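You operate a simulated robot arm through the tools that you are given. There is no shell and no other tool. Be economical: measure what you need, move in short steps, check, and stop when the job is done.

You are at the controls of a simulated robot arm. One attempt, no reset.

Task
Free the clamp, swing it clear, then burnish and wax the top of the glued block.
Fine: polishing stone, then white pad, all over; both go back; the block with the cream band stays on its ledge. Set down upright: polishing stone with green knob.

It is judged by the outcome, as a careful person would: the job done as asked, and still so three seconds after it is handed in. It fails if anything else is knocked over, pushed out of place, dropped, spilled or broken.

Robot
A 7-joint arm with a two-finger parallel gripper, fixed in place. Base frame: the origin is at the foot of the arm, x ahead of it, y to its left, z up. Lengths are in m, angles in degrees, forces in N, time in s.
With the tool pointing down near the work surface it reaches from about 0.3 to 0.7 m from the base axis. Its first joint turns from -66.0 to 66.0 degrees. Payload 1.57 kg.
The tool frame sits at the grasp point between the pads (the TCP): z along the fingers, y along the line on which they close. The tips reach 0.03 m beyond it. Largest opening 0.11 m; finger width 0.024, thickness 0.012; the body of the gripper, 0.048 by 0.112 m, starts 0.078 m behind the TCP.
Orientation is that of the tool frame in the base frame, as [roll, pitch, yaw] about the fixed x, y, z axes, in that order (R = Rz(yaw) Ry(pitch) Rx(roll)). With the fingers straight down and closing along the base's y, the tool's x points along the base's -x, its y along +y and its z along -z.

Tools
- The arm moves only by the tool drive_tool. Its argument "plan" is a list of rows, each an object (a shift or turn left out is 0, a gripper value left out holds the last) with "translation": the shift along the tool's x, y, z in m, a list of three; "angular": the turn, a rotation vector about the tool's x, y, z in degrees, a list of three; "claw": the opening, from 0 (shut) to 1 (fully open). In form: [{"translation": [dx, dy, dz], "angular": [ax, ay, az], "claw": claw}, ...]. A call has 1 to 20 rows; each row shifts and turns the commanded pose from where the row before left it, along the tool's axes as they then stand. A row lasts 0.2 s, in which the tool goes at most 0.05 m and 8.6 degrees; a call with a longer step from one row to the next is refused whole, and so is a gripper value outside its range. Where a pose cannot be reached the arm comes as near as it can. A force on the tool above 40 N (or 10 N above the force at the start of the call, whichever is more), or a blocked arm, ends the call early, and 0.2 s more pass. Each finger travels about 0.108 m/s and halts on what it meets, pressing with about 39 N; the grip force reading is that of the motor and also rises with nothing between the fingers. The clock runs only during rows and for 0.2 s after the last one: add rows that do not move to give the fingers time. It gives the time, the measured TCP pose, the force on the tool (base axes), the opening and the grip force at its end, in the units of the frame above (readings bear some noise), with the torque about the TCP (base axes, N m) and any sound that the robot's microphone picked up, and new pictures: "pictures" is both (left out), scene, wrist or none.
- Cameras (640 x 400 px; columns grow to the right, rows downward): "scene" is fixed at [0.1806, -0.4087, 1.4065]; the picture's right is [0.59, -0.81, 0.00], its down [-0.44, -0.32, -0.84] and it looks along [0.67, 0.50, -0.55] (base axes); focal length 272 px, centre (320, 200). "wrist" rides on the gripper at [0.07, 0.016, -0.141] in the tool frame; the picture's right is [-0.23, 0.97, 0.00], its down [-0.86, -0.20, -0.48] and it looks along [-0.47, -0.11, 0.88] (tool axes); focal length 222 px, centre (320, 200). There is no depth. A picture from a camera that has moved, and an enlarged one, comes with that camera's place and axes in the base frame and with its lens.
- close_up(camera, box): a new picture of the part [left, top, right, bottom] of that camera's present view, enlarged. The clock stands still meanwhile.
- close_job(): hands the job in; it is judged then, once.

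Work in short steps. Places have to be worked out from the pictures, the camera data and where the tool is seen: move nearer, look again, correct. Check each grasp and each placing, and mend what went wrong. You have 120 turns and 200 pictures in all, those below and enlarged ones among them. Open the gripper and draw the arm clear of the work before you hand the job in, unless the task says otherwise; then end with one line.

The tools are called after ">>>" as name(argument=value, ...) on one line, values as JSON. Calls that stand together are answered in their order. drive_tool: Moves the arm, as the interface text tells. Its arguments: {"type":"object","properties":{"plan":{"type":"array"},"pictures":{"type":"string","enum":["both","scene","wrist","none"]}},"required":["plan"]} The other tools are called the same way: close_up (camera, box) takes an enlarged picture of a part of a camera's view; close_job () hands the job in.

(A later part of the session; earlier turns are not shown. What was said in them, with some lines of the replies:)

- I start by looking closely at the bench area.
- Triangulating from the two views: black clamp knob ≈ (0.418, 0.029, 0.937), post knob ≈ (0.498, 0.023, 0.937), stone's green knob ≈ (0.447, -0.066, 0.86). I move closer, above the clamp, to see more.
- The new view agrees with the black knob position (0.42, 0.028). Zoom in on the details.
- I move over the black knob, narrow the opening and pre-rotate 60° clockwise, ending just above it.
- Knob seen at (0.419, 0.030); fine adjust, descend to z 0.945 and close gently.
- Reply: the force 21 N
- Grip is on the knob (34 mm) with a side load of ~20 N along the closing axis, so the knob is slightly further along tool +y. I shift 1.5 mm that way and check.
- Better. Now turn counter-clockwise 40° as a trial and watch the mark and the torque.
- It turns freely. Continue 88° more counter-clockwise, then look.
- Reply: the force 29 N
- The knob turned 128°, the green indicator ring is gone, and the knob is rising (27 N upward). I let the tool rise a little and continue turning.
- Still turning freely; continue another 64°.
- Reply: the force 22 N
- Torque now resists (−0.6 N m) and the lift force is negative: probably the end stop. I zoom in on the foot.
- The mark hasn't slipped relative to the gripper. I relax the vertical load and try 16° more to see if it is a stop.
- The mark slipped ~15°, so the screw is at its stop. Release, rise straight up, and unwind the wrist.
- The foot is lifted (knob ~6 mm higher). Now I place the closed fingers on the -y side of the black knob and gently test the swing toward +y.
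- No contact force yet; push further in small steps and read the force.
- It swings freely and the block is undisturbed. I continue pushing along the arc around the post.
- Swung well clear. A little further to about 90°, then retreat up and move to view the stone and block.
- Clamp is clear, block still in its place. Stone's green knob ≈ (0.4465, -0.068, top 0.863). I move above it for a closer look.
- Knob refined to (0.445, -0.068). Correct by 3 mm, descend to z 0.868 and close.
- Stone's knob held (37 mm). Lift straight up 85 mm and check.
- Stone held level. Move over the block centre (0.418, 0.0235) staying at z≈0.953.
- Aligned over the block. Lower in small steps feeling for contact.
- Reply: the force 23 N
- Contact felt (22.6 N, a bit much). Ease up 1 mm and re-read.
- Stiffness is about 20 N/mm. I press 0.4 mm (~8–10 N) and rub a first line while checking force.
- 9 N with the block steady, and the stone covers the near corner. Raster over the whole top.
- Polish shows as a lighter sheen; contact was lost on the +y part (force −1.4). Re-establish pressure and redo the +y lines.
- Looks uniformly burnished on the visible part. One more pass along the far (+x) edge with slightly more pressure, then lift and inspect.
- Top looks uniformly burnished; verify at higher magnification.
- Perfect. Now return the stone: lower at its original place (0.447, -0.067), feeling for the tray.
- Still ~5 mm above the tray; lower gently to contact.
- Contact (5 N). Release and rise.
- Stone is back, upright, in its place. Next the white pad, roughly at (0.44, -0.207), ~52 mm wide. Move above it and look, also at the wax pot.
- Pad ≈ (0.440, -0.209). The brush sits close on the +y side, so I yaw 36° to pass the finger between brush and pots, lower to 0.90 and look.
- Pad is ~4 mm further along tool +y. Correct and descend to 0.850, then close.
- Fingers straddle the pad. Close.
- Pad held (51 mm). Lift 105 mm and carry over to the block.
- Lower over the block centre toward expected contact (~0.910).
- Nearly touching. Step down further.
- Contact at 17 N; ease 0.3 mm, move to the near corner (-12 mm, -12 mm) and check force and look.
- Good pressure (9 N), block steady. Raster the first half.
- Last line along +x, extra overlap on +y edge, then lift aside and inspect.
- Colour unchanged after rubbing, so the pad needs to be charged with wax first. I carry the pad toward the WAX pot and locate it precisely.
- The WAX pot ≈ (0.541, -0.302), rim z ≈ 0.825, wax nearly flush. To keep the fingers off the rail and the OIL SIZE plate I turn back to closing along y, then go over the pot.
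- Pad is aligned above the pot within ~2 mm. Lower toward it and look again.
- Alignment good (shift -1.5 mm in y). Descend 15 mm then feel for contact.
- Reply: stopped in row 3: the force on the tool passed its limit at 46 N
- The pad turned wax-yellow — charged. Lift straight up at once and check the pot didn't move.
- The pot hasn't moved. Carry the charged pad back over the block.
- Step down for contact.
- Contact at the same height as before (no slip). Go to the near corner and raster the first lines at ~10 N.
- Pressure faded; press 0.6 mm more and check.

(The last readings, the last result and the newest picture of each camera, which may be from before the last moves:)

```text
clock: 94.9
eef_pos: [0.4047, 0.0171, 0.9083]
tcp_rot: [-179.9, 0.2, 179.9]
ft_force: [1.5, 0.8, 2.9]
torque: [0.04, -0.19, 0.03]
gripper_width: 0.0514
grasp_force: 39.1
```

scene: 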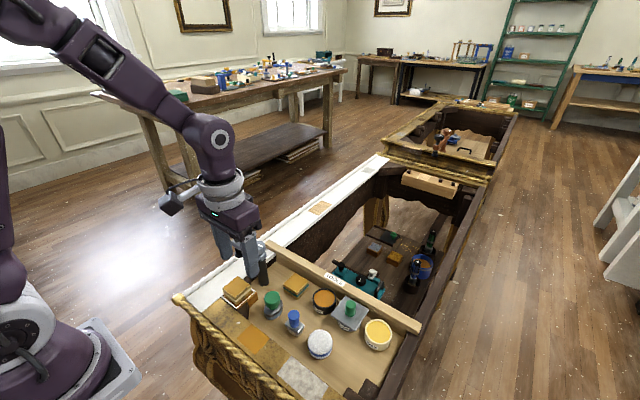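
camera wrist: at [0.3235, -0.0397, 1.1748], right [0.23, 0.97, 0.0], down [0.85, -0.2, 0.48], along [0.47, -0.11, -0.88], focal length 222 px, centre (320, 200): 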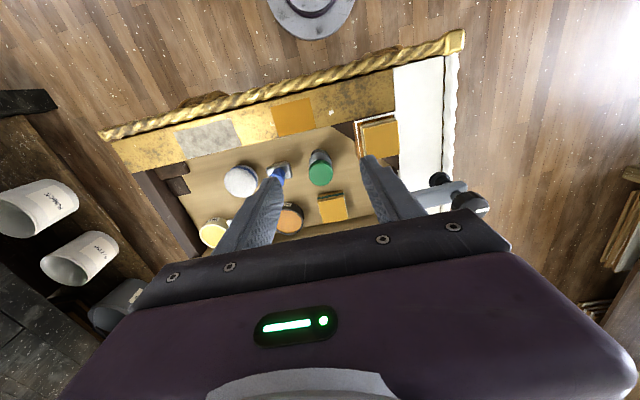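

>>> drive_tool(plan=[{"translation": [0, 0.006, 0.0004]}, {"translation": [-0.0065, 0, 0]}, {"translation": [-0.0065, 0, 0]}, {"translation": [-0.0065, 0, 0]}, {"translation": [-0.0065, 0, 0]}, {"translation": [0, 0.006, 0.0001]}, {"translation": [0.0065, 0, 0]}, {"translation": [0.0065, 0, 0]}, {"translation": [0.0065, 0, 0]}, {"translation": [0.0065, 0, 0]}, {}], pictures="none")

>>> drive_tool(plan=[{"translation": [0, 0.006, 0.0001]}, {"translation": [-0.0065, 0, 0]}, {"translation": [-0.0065, 0, 0]}, {"translation": [-0.0065, 0, 0]}, {"translation": [-0.0065, 0, 0]}, {}], pictures="none")

>>> close_up(camera="scene", box=[215, 230, 285, 310])

```text
clock: 97.3
eef_pos: [0.4061, 0.0292, 0.9084]
tcp_rot: [-179.8, 0.4, 179.8]
ft_force: [3.8, -0.4, 8.8]
torque: [-0.12, -0.47, -0.01]
gripper_width: 0.0514
grasp_force: 39.3
```

```text
clock: 98.7
eef_pos: [0.4319, 0.0366, 0.9071]
tcp_rot: [-179.8, 0.2, 179.8]
ft_force: [-9.9, 0.6, 23.9]
torque: [-0.16, 0.72, -0.08]
gripper_width: 0.0511
grasp_force: 38.6
```

```text
5.00 times, centred on (250, 270) of scene
camera zoom: at [0.18, -0.4087, 1.4065], right [0.59, -0.81, 0.0], down [-0.44, -0.32, -0.84], along [0.68, 0.5, -0.55], focal length 1361 px, centre (670, -150)
```

zoom: 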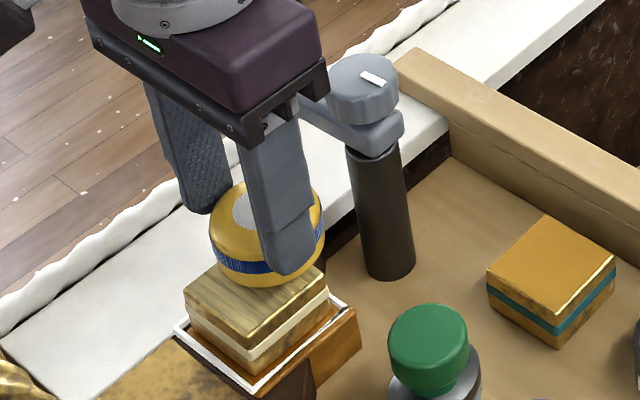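

Now the wax shows as a changed finish with some streaks. Lift and move aside to inspect.

>>> drive_tool(plan=[{"translation": [0, 0, -0.012]}, {"translation": [0, 0, -0.03]}, {"translation": [0, -0.04, 0]}, {"translation": [0, -0.04, 0]}, {"translation": [0, -0.03, 0]}, {}], pictures="none")

>>> close_up(camera="scene", box=[228, 268, 272, 306])

>>> close_up(camera="wrist", box=[340, 60, 440, 140])

```text
clock: 100.1
eef_pos: [0.431, -0.0761, 0.9499]
tcp_rot: [-179.8, 0.0, 179.9]
ft_force: [-0.4, 0.3, -0.6]
torque: [0.02, 0.02, -0.01]
gripper_width: 0.0511
grasp_force: 39.0
```

```text
10.53 times, centred on (250, 287) of scene
camera zoom: at [0.1805, -0.4087, 1.4065], right [0.59, -0.81, 0.0], down [-0.44, -0.32, -0.84], along [0.67, 0.5, -0.55], focal length 2865 px, centre (1057, -716)
```

zoom: 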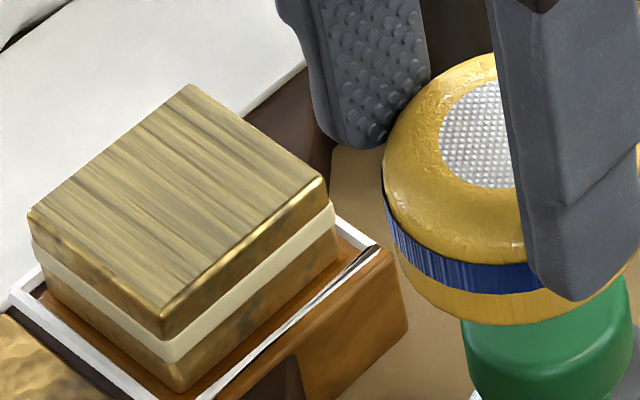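

```text
5.00 times, centred on (390, 100) of wrist
camera zoom: at [0.36, -0.0586, 1.0922], right [0.23, 0.97, 0.0], down [0.85, -0.2, 0.48], along [0.47, -0.11, -0.88], focal length 1111 px, centre (-30, 700)
```

zoom: 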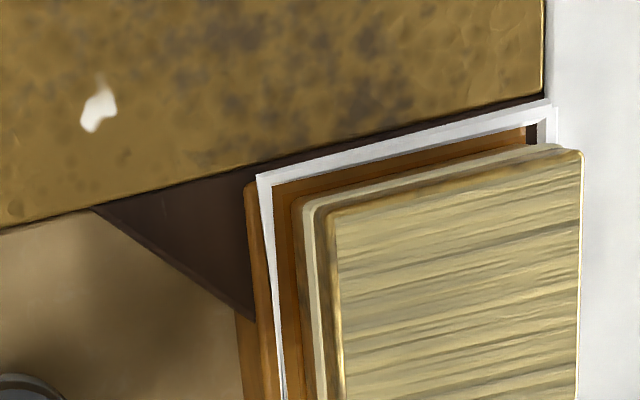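

>>> close_up(camera="wrist", box=[370, 70, 440, 150])

```text
5.00 times, centred on (405, 110) of wrist
camera zoom: at [0.36, -0.0586, 1.0922], right [0.23, 0.97, 0.0], down [0.85, -0.2, 0.48], along [0.47, -0.11, -0.88], focal length 1111 px, centre (-105, 650)
```

zoom: 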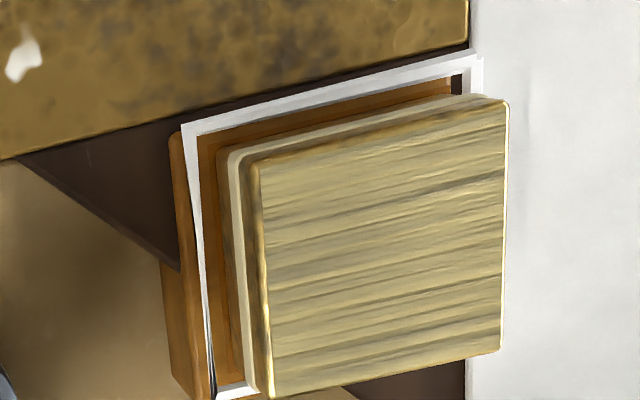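

The entire top is coated but streaky; a second light coat with strokes crosswise will tell if it evens out.

>>> drive_tool(plan=[{"translation": [0.006, 0.033, 0]}, {"translation": [0.004, 0.033, 0]}, {"translation": [0.003, 0.0335, 0]}, {}, {"translation": [0, 0, 0.025]}, {"translation": [0, 0, 0.013]}, {"translation": [0, 0, 0.002]}, {}], pictures="none")

```text
clock: 101.9
eef_pos: [0.4192, 0.0264, 0.9081]
tcp_rot: [-179.9, 0.1, 179.9]
ft_force: [0.3, 0.0, -0.7]
torque: [-0.02, 0.03, -0.01]
gripper_width: 0.0511
grasp_force: 39.6
```

>>> drive_tool(plan=[{"translation": [0, 0, 0.0008]}, {"translation": [0, 0, 0.0005]}, {}], pictures="none")

```text
clock: 102.7
eef_pos: [0.4211, 0.0254, 0.9071]
tcp_rot: [-179.8, 0.1, 179.9]
ft_force: [0.1, 0.7, 4.0]
torque: [0.05, 0.04, 0.01]
gripper_width: 0.0511
grasp_force: 38.9
```

>>> drive_tool(plan=[{"translation": [0.0075, -0.007, 0.0003]}, {"translation": [0.0075, -0.007, 0]}, {"translation": [0, 0.0065, 0]}, {"translation": [0, 0.0065, 0]}, {"translation": [0, 0.0065, 0]}, {"translation": [0, 0.0065, 0]}, {"translation": [-0.006, 0, 0]}, {"translation": [0, -0.0065, 0]}, {"translation": [0, -0.0065, 0]}, {"translation": [0, -0.0065, 0]}, {"translation": [0, -0.0065, 0]}, {}], pictures="none")

```text
clock: 105.3
eef_pos: [0.4097, 0.0108, 0.9072]
tcp_rot: [-179.8, 0.1, 180.0]
ft_force: [-2.4, 3.8, 9.0]
torque: [0.44, 0.0, 0.06]
gripper_width: 0.0511
grasp_force: 39.1
```

>>> drive_tool(plan=[{"translation": [-0.006, 0, 0]}, {"translation": [0, 0.0065, 0]}, {"translation": [0, 0.0065, 0]}, {"translation": [0, 0.0065, 0]}, {"translation": [0, 0.0065, 0]}, {"translation": [-0.006, 0, 0]}, {"translation": [0, -0.0065, 0]}, {"translation": [0, -0.0065, 0]}, {"translation": [0, -0.0065, 0]}, {"translation": [0, -0.0065, 0]}, {}], pictures="none")

>>> drive_tool(plan=[{"translation": [-0.006, 0, 0]}, {"translation": [-0.003, 0, 0]}, {"translation": [0, 0.0065, 0]}, {"translation": [0, 0.0065, 0]}, {"translation": [0, 0.0065, 0]}, {"translation": [0, 0.0065, 0]}, {}], pictures="none")

>>> drive_tool(plan=[{"translation": [0, 0, -0.012]}, {"translation": [0, 0, -0.03]}, {"translation": [0, -0.04, 0]}, {"translation": [0, -0.04, 0]}, {"translation": [0, -0.03, 0]}, {}], pictures="none")

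>>> close_up(camera="scene", box=[228, 268, 272, 306])

>>> close_up(camera="wrist", box=[370, 70, 440, 150])

```text
clock: 107.7
eef_pos: [0.4216, 0.0124, 0.908]
tcp_rot: [-179.7, 0.1, 179.8]
ft_force: [-0.9, -0.7, -0.2]
torque: [0.0, 0.0, 0.01]
gripper_width: 0.051
grasp_force: 39.1
```

```text
clock: 109.3
eef_pos: [0.432, 0.0363, 0.9068]
tcp_rot: [-179.8, 0.2, 180.0]
ft_force: [0.2, -0.8, 2.4]
torque: [-0.08, -0.01, 0.0]
gripper_width: 0.0511
grasp_force: 38.9
```

```text
clock: 110.7
eef_pos: [0.4313, -0.0736, 0.949]
tcp_rot: [-179.8, 0.0, 180.0]
ft_force: [0.1, -0.2, -0.3]
torque: [0.03, 0.0, -0.01]
gripper_width: 0.0512
grasp_force: 39.2
```

```text
10.53 times, centred on (250, 287) of scene
camera zoom: at [0.1805, -0.4087, 1.4065], right [0.59, -0.81, 0.0], down [-0.44, -0.32, -0.84], along [0.67, 0.5, -0.55], focal length 2865 px, centre (1057, -716)
```

zoom: 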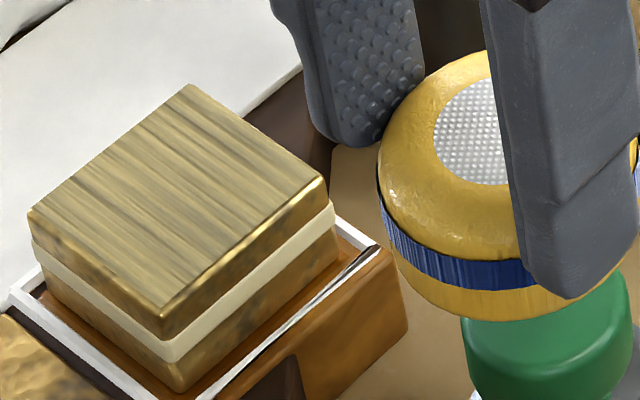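

```text
5.00 times, centred on (405, 110) of wrist
camera zoom: at [0.3602, -0.0564, 1.091], right [0.23, 0.97, 0.0], down [0.85, -0.2, 0.48], along [0.47, -0.11, -0.88], focal length 1111 px, centre (-105, 650)
```

zoom: 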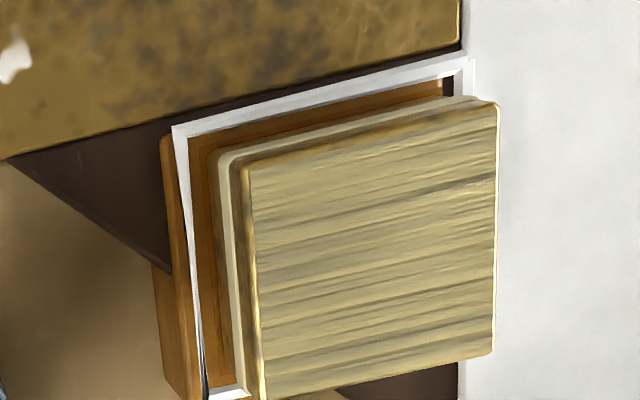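

The finish is unchanged and uniform: the wax coat is complete. Now return the pad to its original place (0.4414, -0.207), yaw 144.

>>> drive_tool(plan=[{"translation": [-0.0025, -0.0333, 0]}, {"translation": [-0.0025, -0.0333, 0]}, {"translation": [-0.0025, -0.0333, 0]}, {"translation": [-0.0026, -0.0333, 0]}, {"angular": [0, 0, 8]}, {"angular": [0, 0, 8]}, {"angular": [0, 0, 8]}, {"angular": [0, 0, 8]}, {"angular": [0, 0, 4]}, {"translation": [0, 0, 0.03]}, {}], pictures="none")

>>> close_up(camera="scene", box=[265, 270, 375, 370])

>>> close_up(camera="wrist", box=[180, 60, 440, 240])

```text
clock: 113.1
eef_pos: [0.4399, -0.2068, 0.9201]
tcp_rot: [-179.9, 0.2, 143.9]
ft_force: [0.2, 0.2, 0.0]
torque: [0.0, -0.01, -0.01]
gripper_width: 0.0512
grasp_force: 39.6
```

```text
4.00 times, centred on (320, 320) of scene
camera zoom: at [0.1806, -0.4087, 1.4065], right [0.59, -0.81, 0.0], down [-0.44, -0.32, -0.84], along [0.67, 0.5, -0.55], focal length 1089 px, centre (320, -280)
```

zoom: 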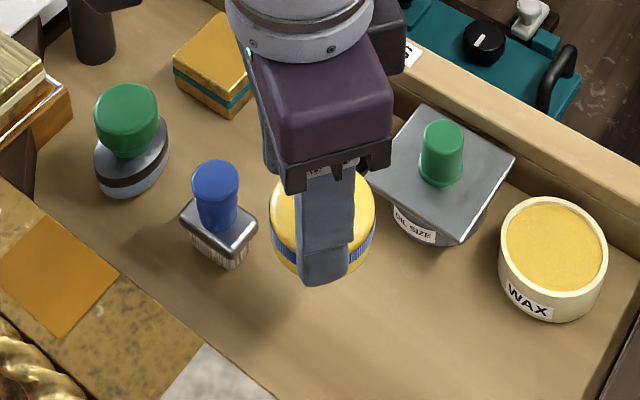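

```text
2.22 times, centred on (310, 150) of wrist
camera zoom: at [0.3927, -0.1521, 1.061], right [0.76, 0.65, 0.0], down [0.57, -0.66, 0.48], along [0.31, -0.36, -0.88], focal length 494 px, centre (342, 311)
```

zoom: 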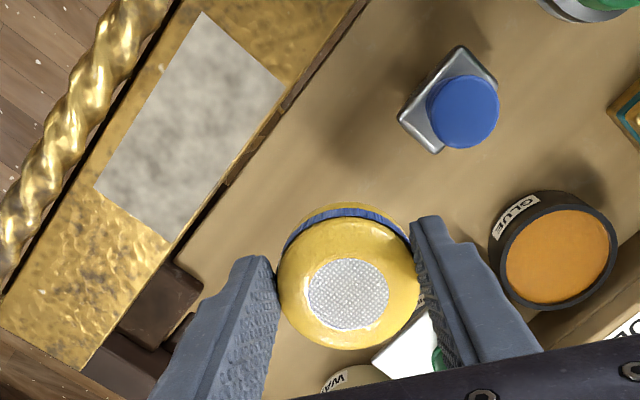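

Position right. Lower to just above the tray (expected contact ~0.846).

>>> drive_tool(plan=[{"translation": [-0.001, 0.0008, 0.03]}, {"translation": [0, 0, 0.025]}, {"translation": [0, 0, 0.012]}, {"translation": [0, 0, 0.004]}, {}], pictures="none")

>>> drive_tool(plan=[{"translation": [0, 0, 0.001]}, {"translation": [0, 0, 0.001]}, {}], pictures="none")

```text
clock: 114.3
eef_pos: [0.443, -0.2054, 0.8504]
tcp_rot: [180.0, 0.2, 143.9]
ft_force: [-0.4, -0.6, 0.4]
torque: [0.0, -0.02, 0.0]
gripper_width: 0.0511
grasp_force: 38.9
```

```text
clock: 115.1
eef_pos: [0.4427, -0.2057, 0.8483]
tcp_rot: [180.0, 0.2, 143.9]
ft_force: [0.2, 0.0, -0.4]
torque: [0.01, -0.02, -0.02]
gripper_width: 0.0512
grasp_force: 38.4
```

>>> drive_tool(plan=[{"translation": [0, 0, 0.001]}, {"translation": [0, 0, 0.0008]}, {}], pictures="none")

```text
clock: 115.9
eef_pos: [0.442, -0.2068, 0.847]
tcp_rot: [180.0, 0.2, 143.9]
ft_force: [-1.2, 1.3, 14.3]
torque: [-0.13, -0.18, 0.04]
gripper_width: 0.0511
grasp_force: 39.0
```

Resting on the tray. Release and rise.

>>> drive_tool(plan=[{"translation": [0, 0, -0.0005]}, {"claw": 0.55}, {"claw": 0.64}, {}, {"translation": [0, 0, -0.02]}, {"translation": [0, 0, -0.04]}, {"translation": [0, 0, -0.045]}, {"translation": [0, 0, -0.045]}, {"translation": [0.04, 0.01, 0]}, {"translation": [0.04, 0.01, 0]}, {}], pictures="both")

>>> close_up(camera="scene", box=[185, 225, 425, 385])

```text
clock: 118.3
eef_pos: [0.39, -0.1417, 0.9933]
tcp_rot: [-180.0, 0.3, 143.9]
ft_force: [0.0, 0.2, -0.2]
torque: [-0.02, -0.01, 0.02]
gripper_width: 0.0708
grasp_force: 0.0
camera wrist: at [0.3428, -0.0869, 1.1351], right [0.76, 0.65, 0.0], down [0.57, -0.66, 0.48], along [0.31, -0.37, -0.88], focal length 222 px, centre (320, 200)
```

scene: 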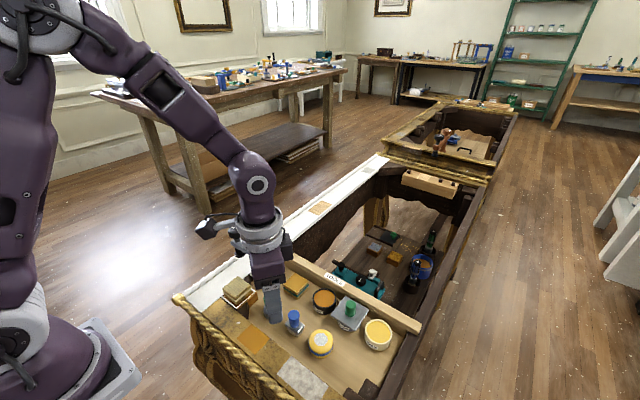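
wrist: 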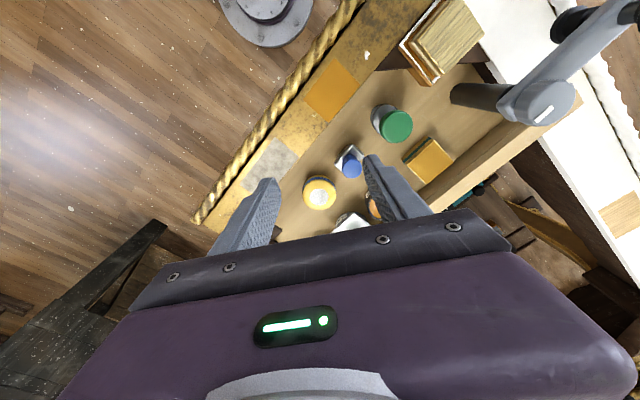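

```text
2.50 times, centred on (305, 305) of scene
camera zoom: at [0.1805, -0.4087, 1.4065], right [0.59, -0.81, 0.0], down [-0.44, -0.32, -0.84], along [0.67, 0.5, -0.55], focal length 680 px, centre (358, -62)
```

zoom: 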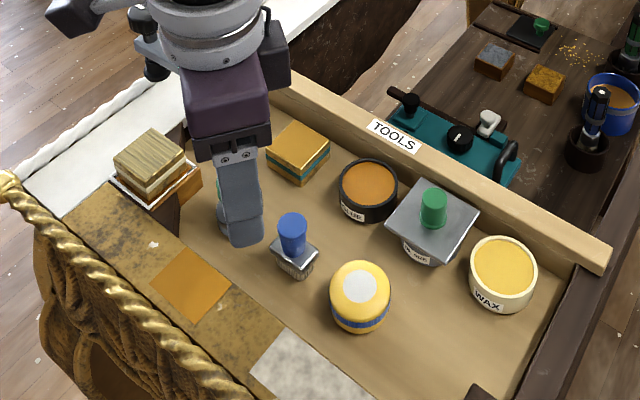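

Everything is back in place. Draw the arm up and clear, and take a final check.

>>> drive_tool(plan=[{"translation": [0, 0, -0.045]}, {"translation": [0, 0, -0.045]}, {"translation": [0, 0, -0.045]}, {"translation": [0.03, -0.02, -0.02]}, {"translation": [0.03, -0.02, -0.02]}, {}, {}], pictures="none")

>>> close_up(camera="scene", box=[185, 225, 425, 385])

```text
clock: 119.9
eef_pos: [0.3161, -0.138, 1.1717]
tcp_rot: [-180.0, 0.2, 143.8]
ft_force: [0.0, -0.1, -0.3]
torque: [-0.03, 0.0, 0.01]
gripper_width: 0.0703
grasp_force: 0.1
```

```text
2.50 times, centred on (305, 305) of scene
camera zoom: at [0.1805, -0.4087, 1.4065], right [0.59, -0.81, 0.0], down [-0.44, -0.32, -0.84], along [0.67, 0.5, -0.55], focal length 680 px, centre (358, -62)
```

zoom: 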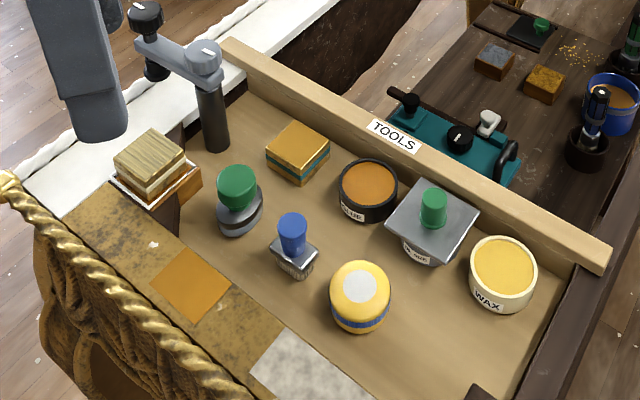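

The clamp is swung clear, the block is burnished, waxed and still on its ledge, and the stone and pad are back in place. The arm is clear, so I hand in.

>>> close_job()

```text
The job is handed in.
```

The clamp is freed and swung clear, the cream-band block is burnished and waxed all over and still on its ledge, and the polishing stone (upright) and white pad are back in their places. The pad left no wax on the first pass, so I charged it at the WAX pot and rubbed again; the waxed top looks evenly coated but slightly streaky, and a second coat did not change that.
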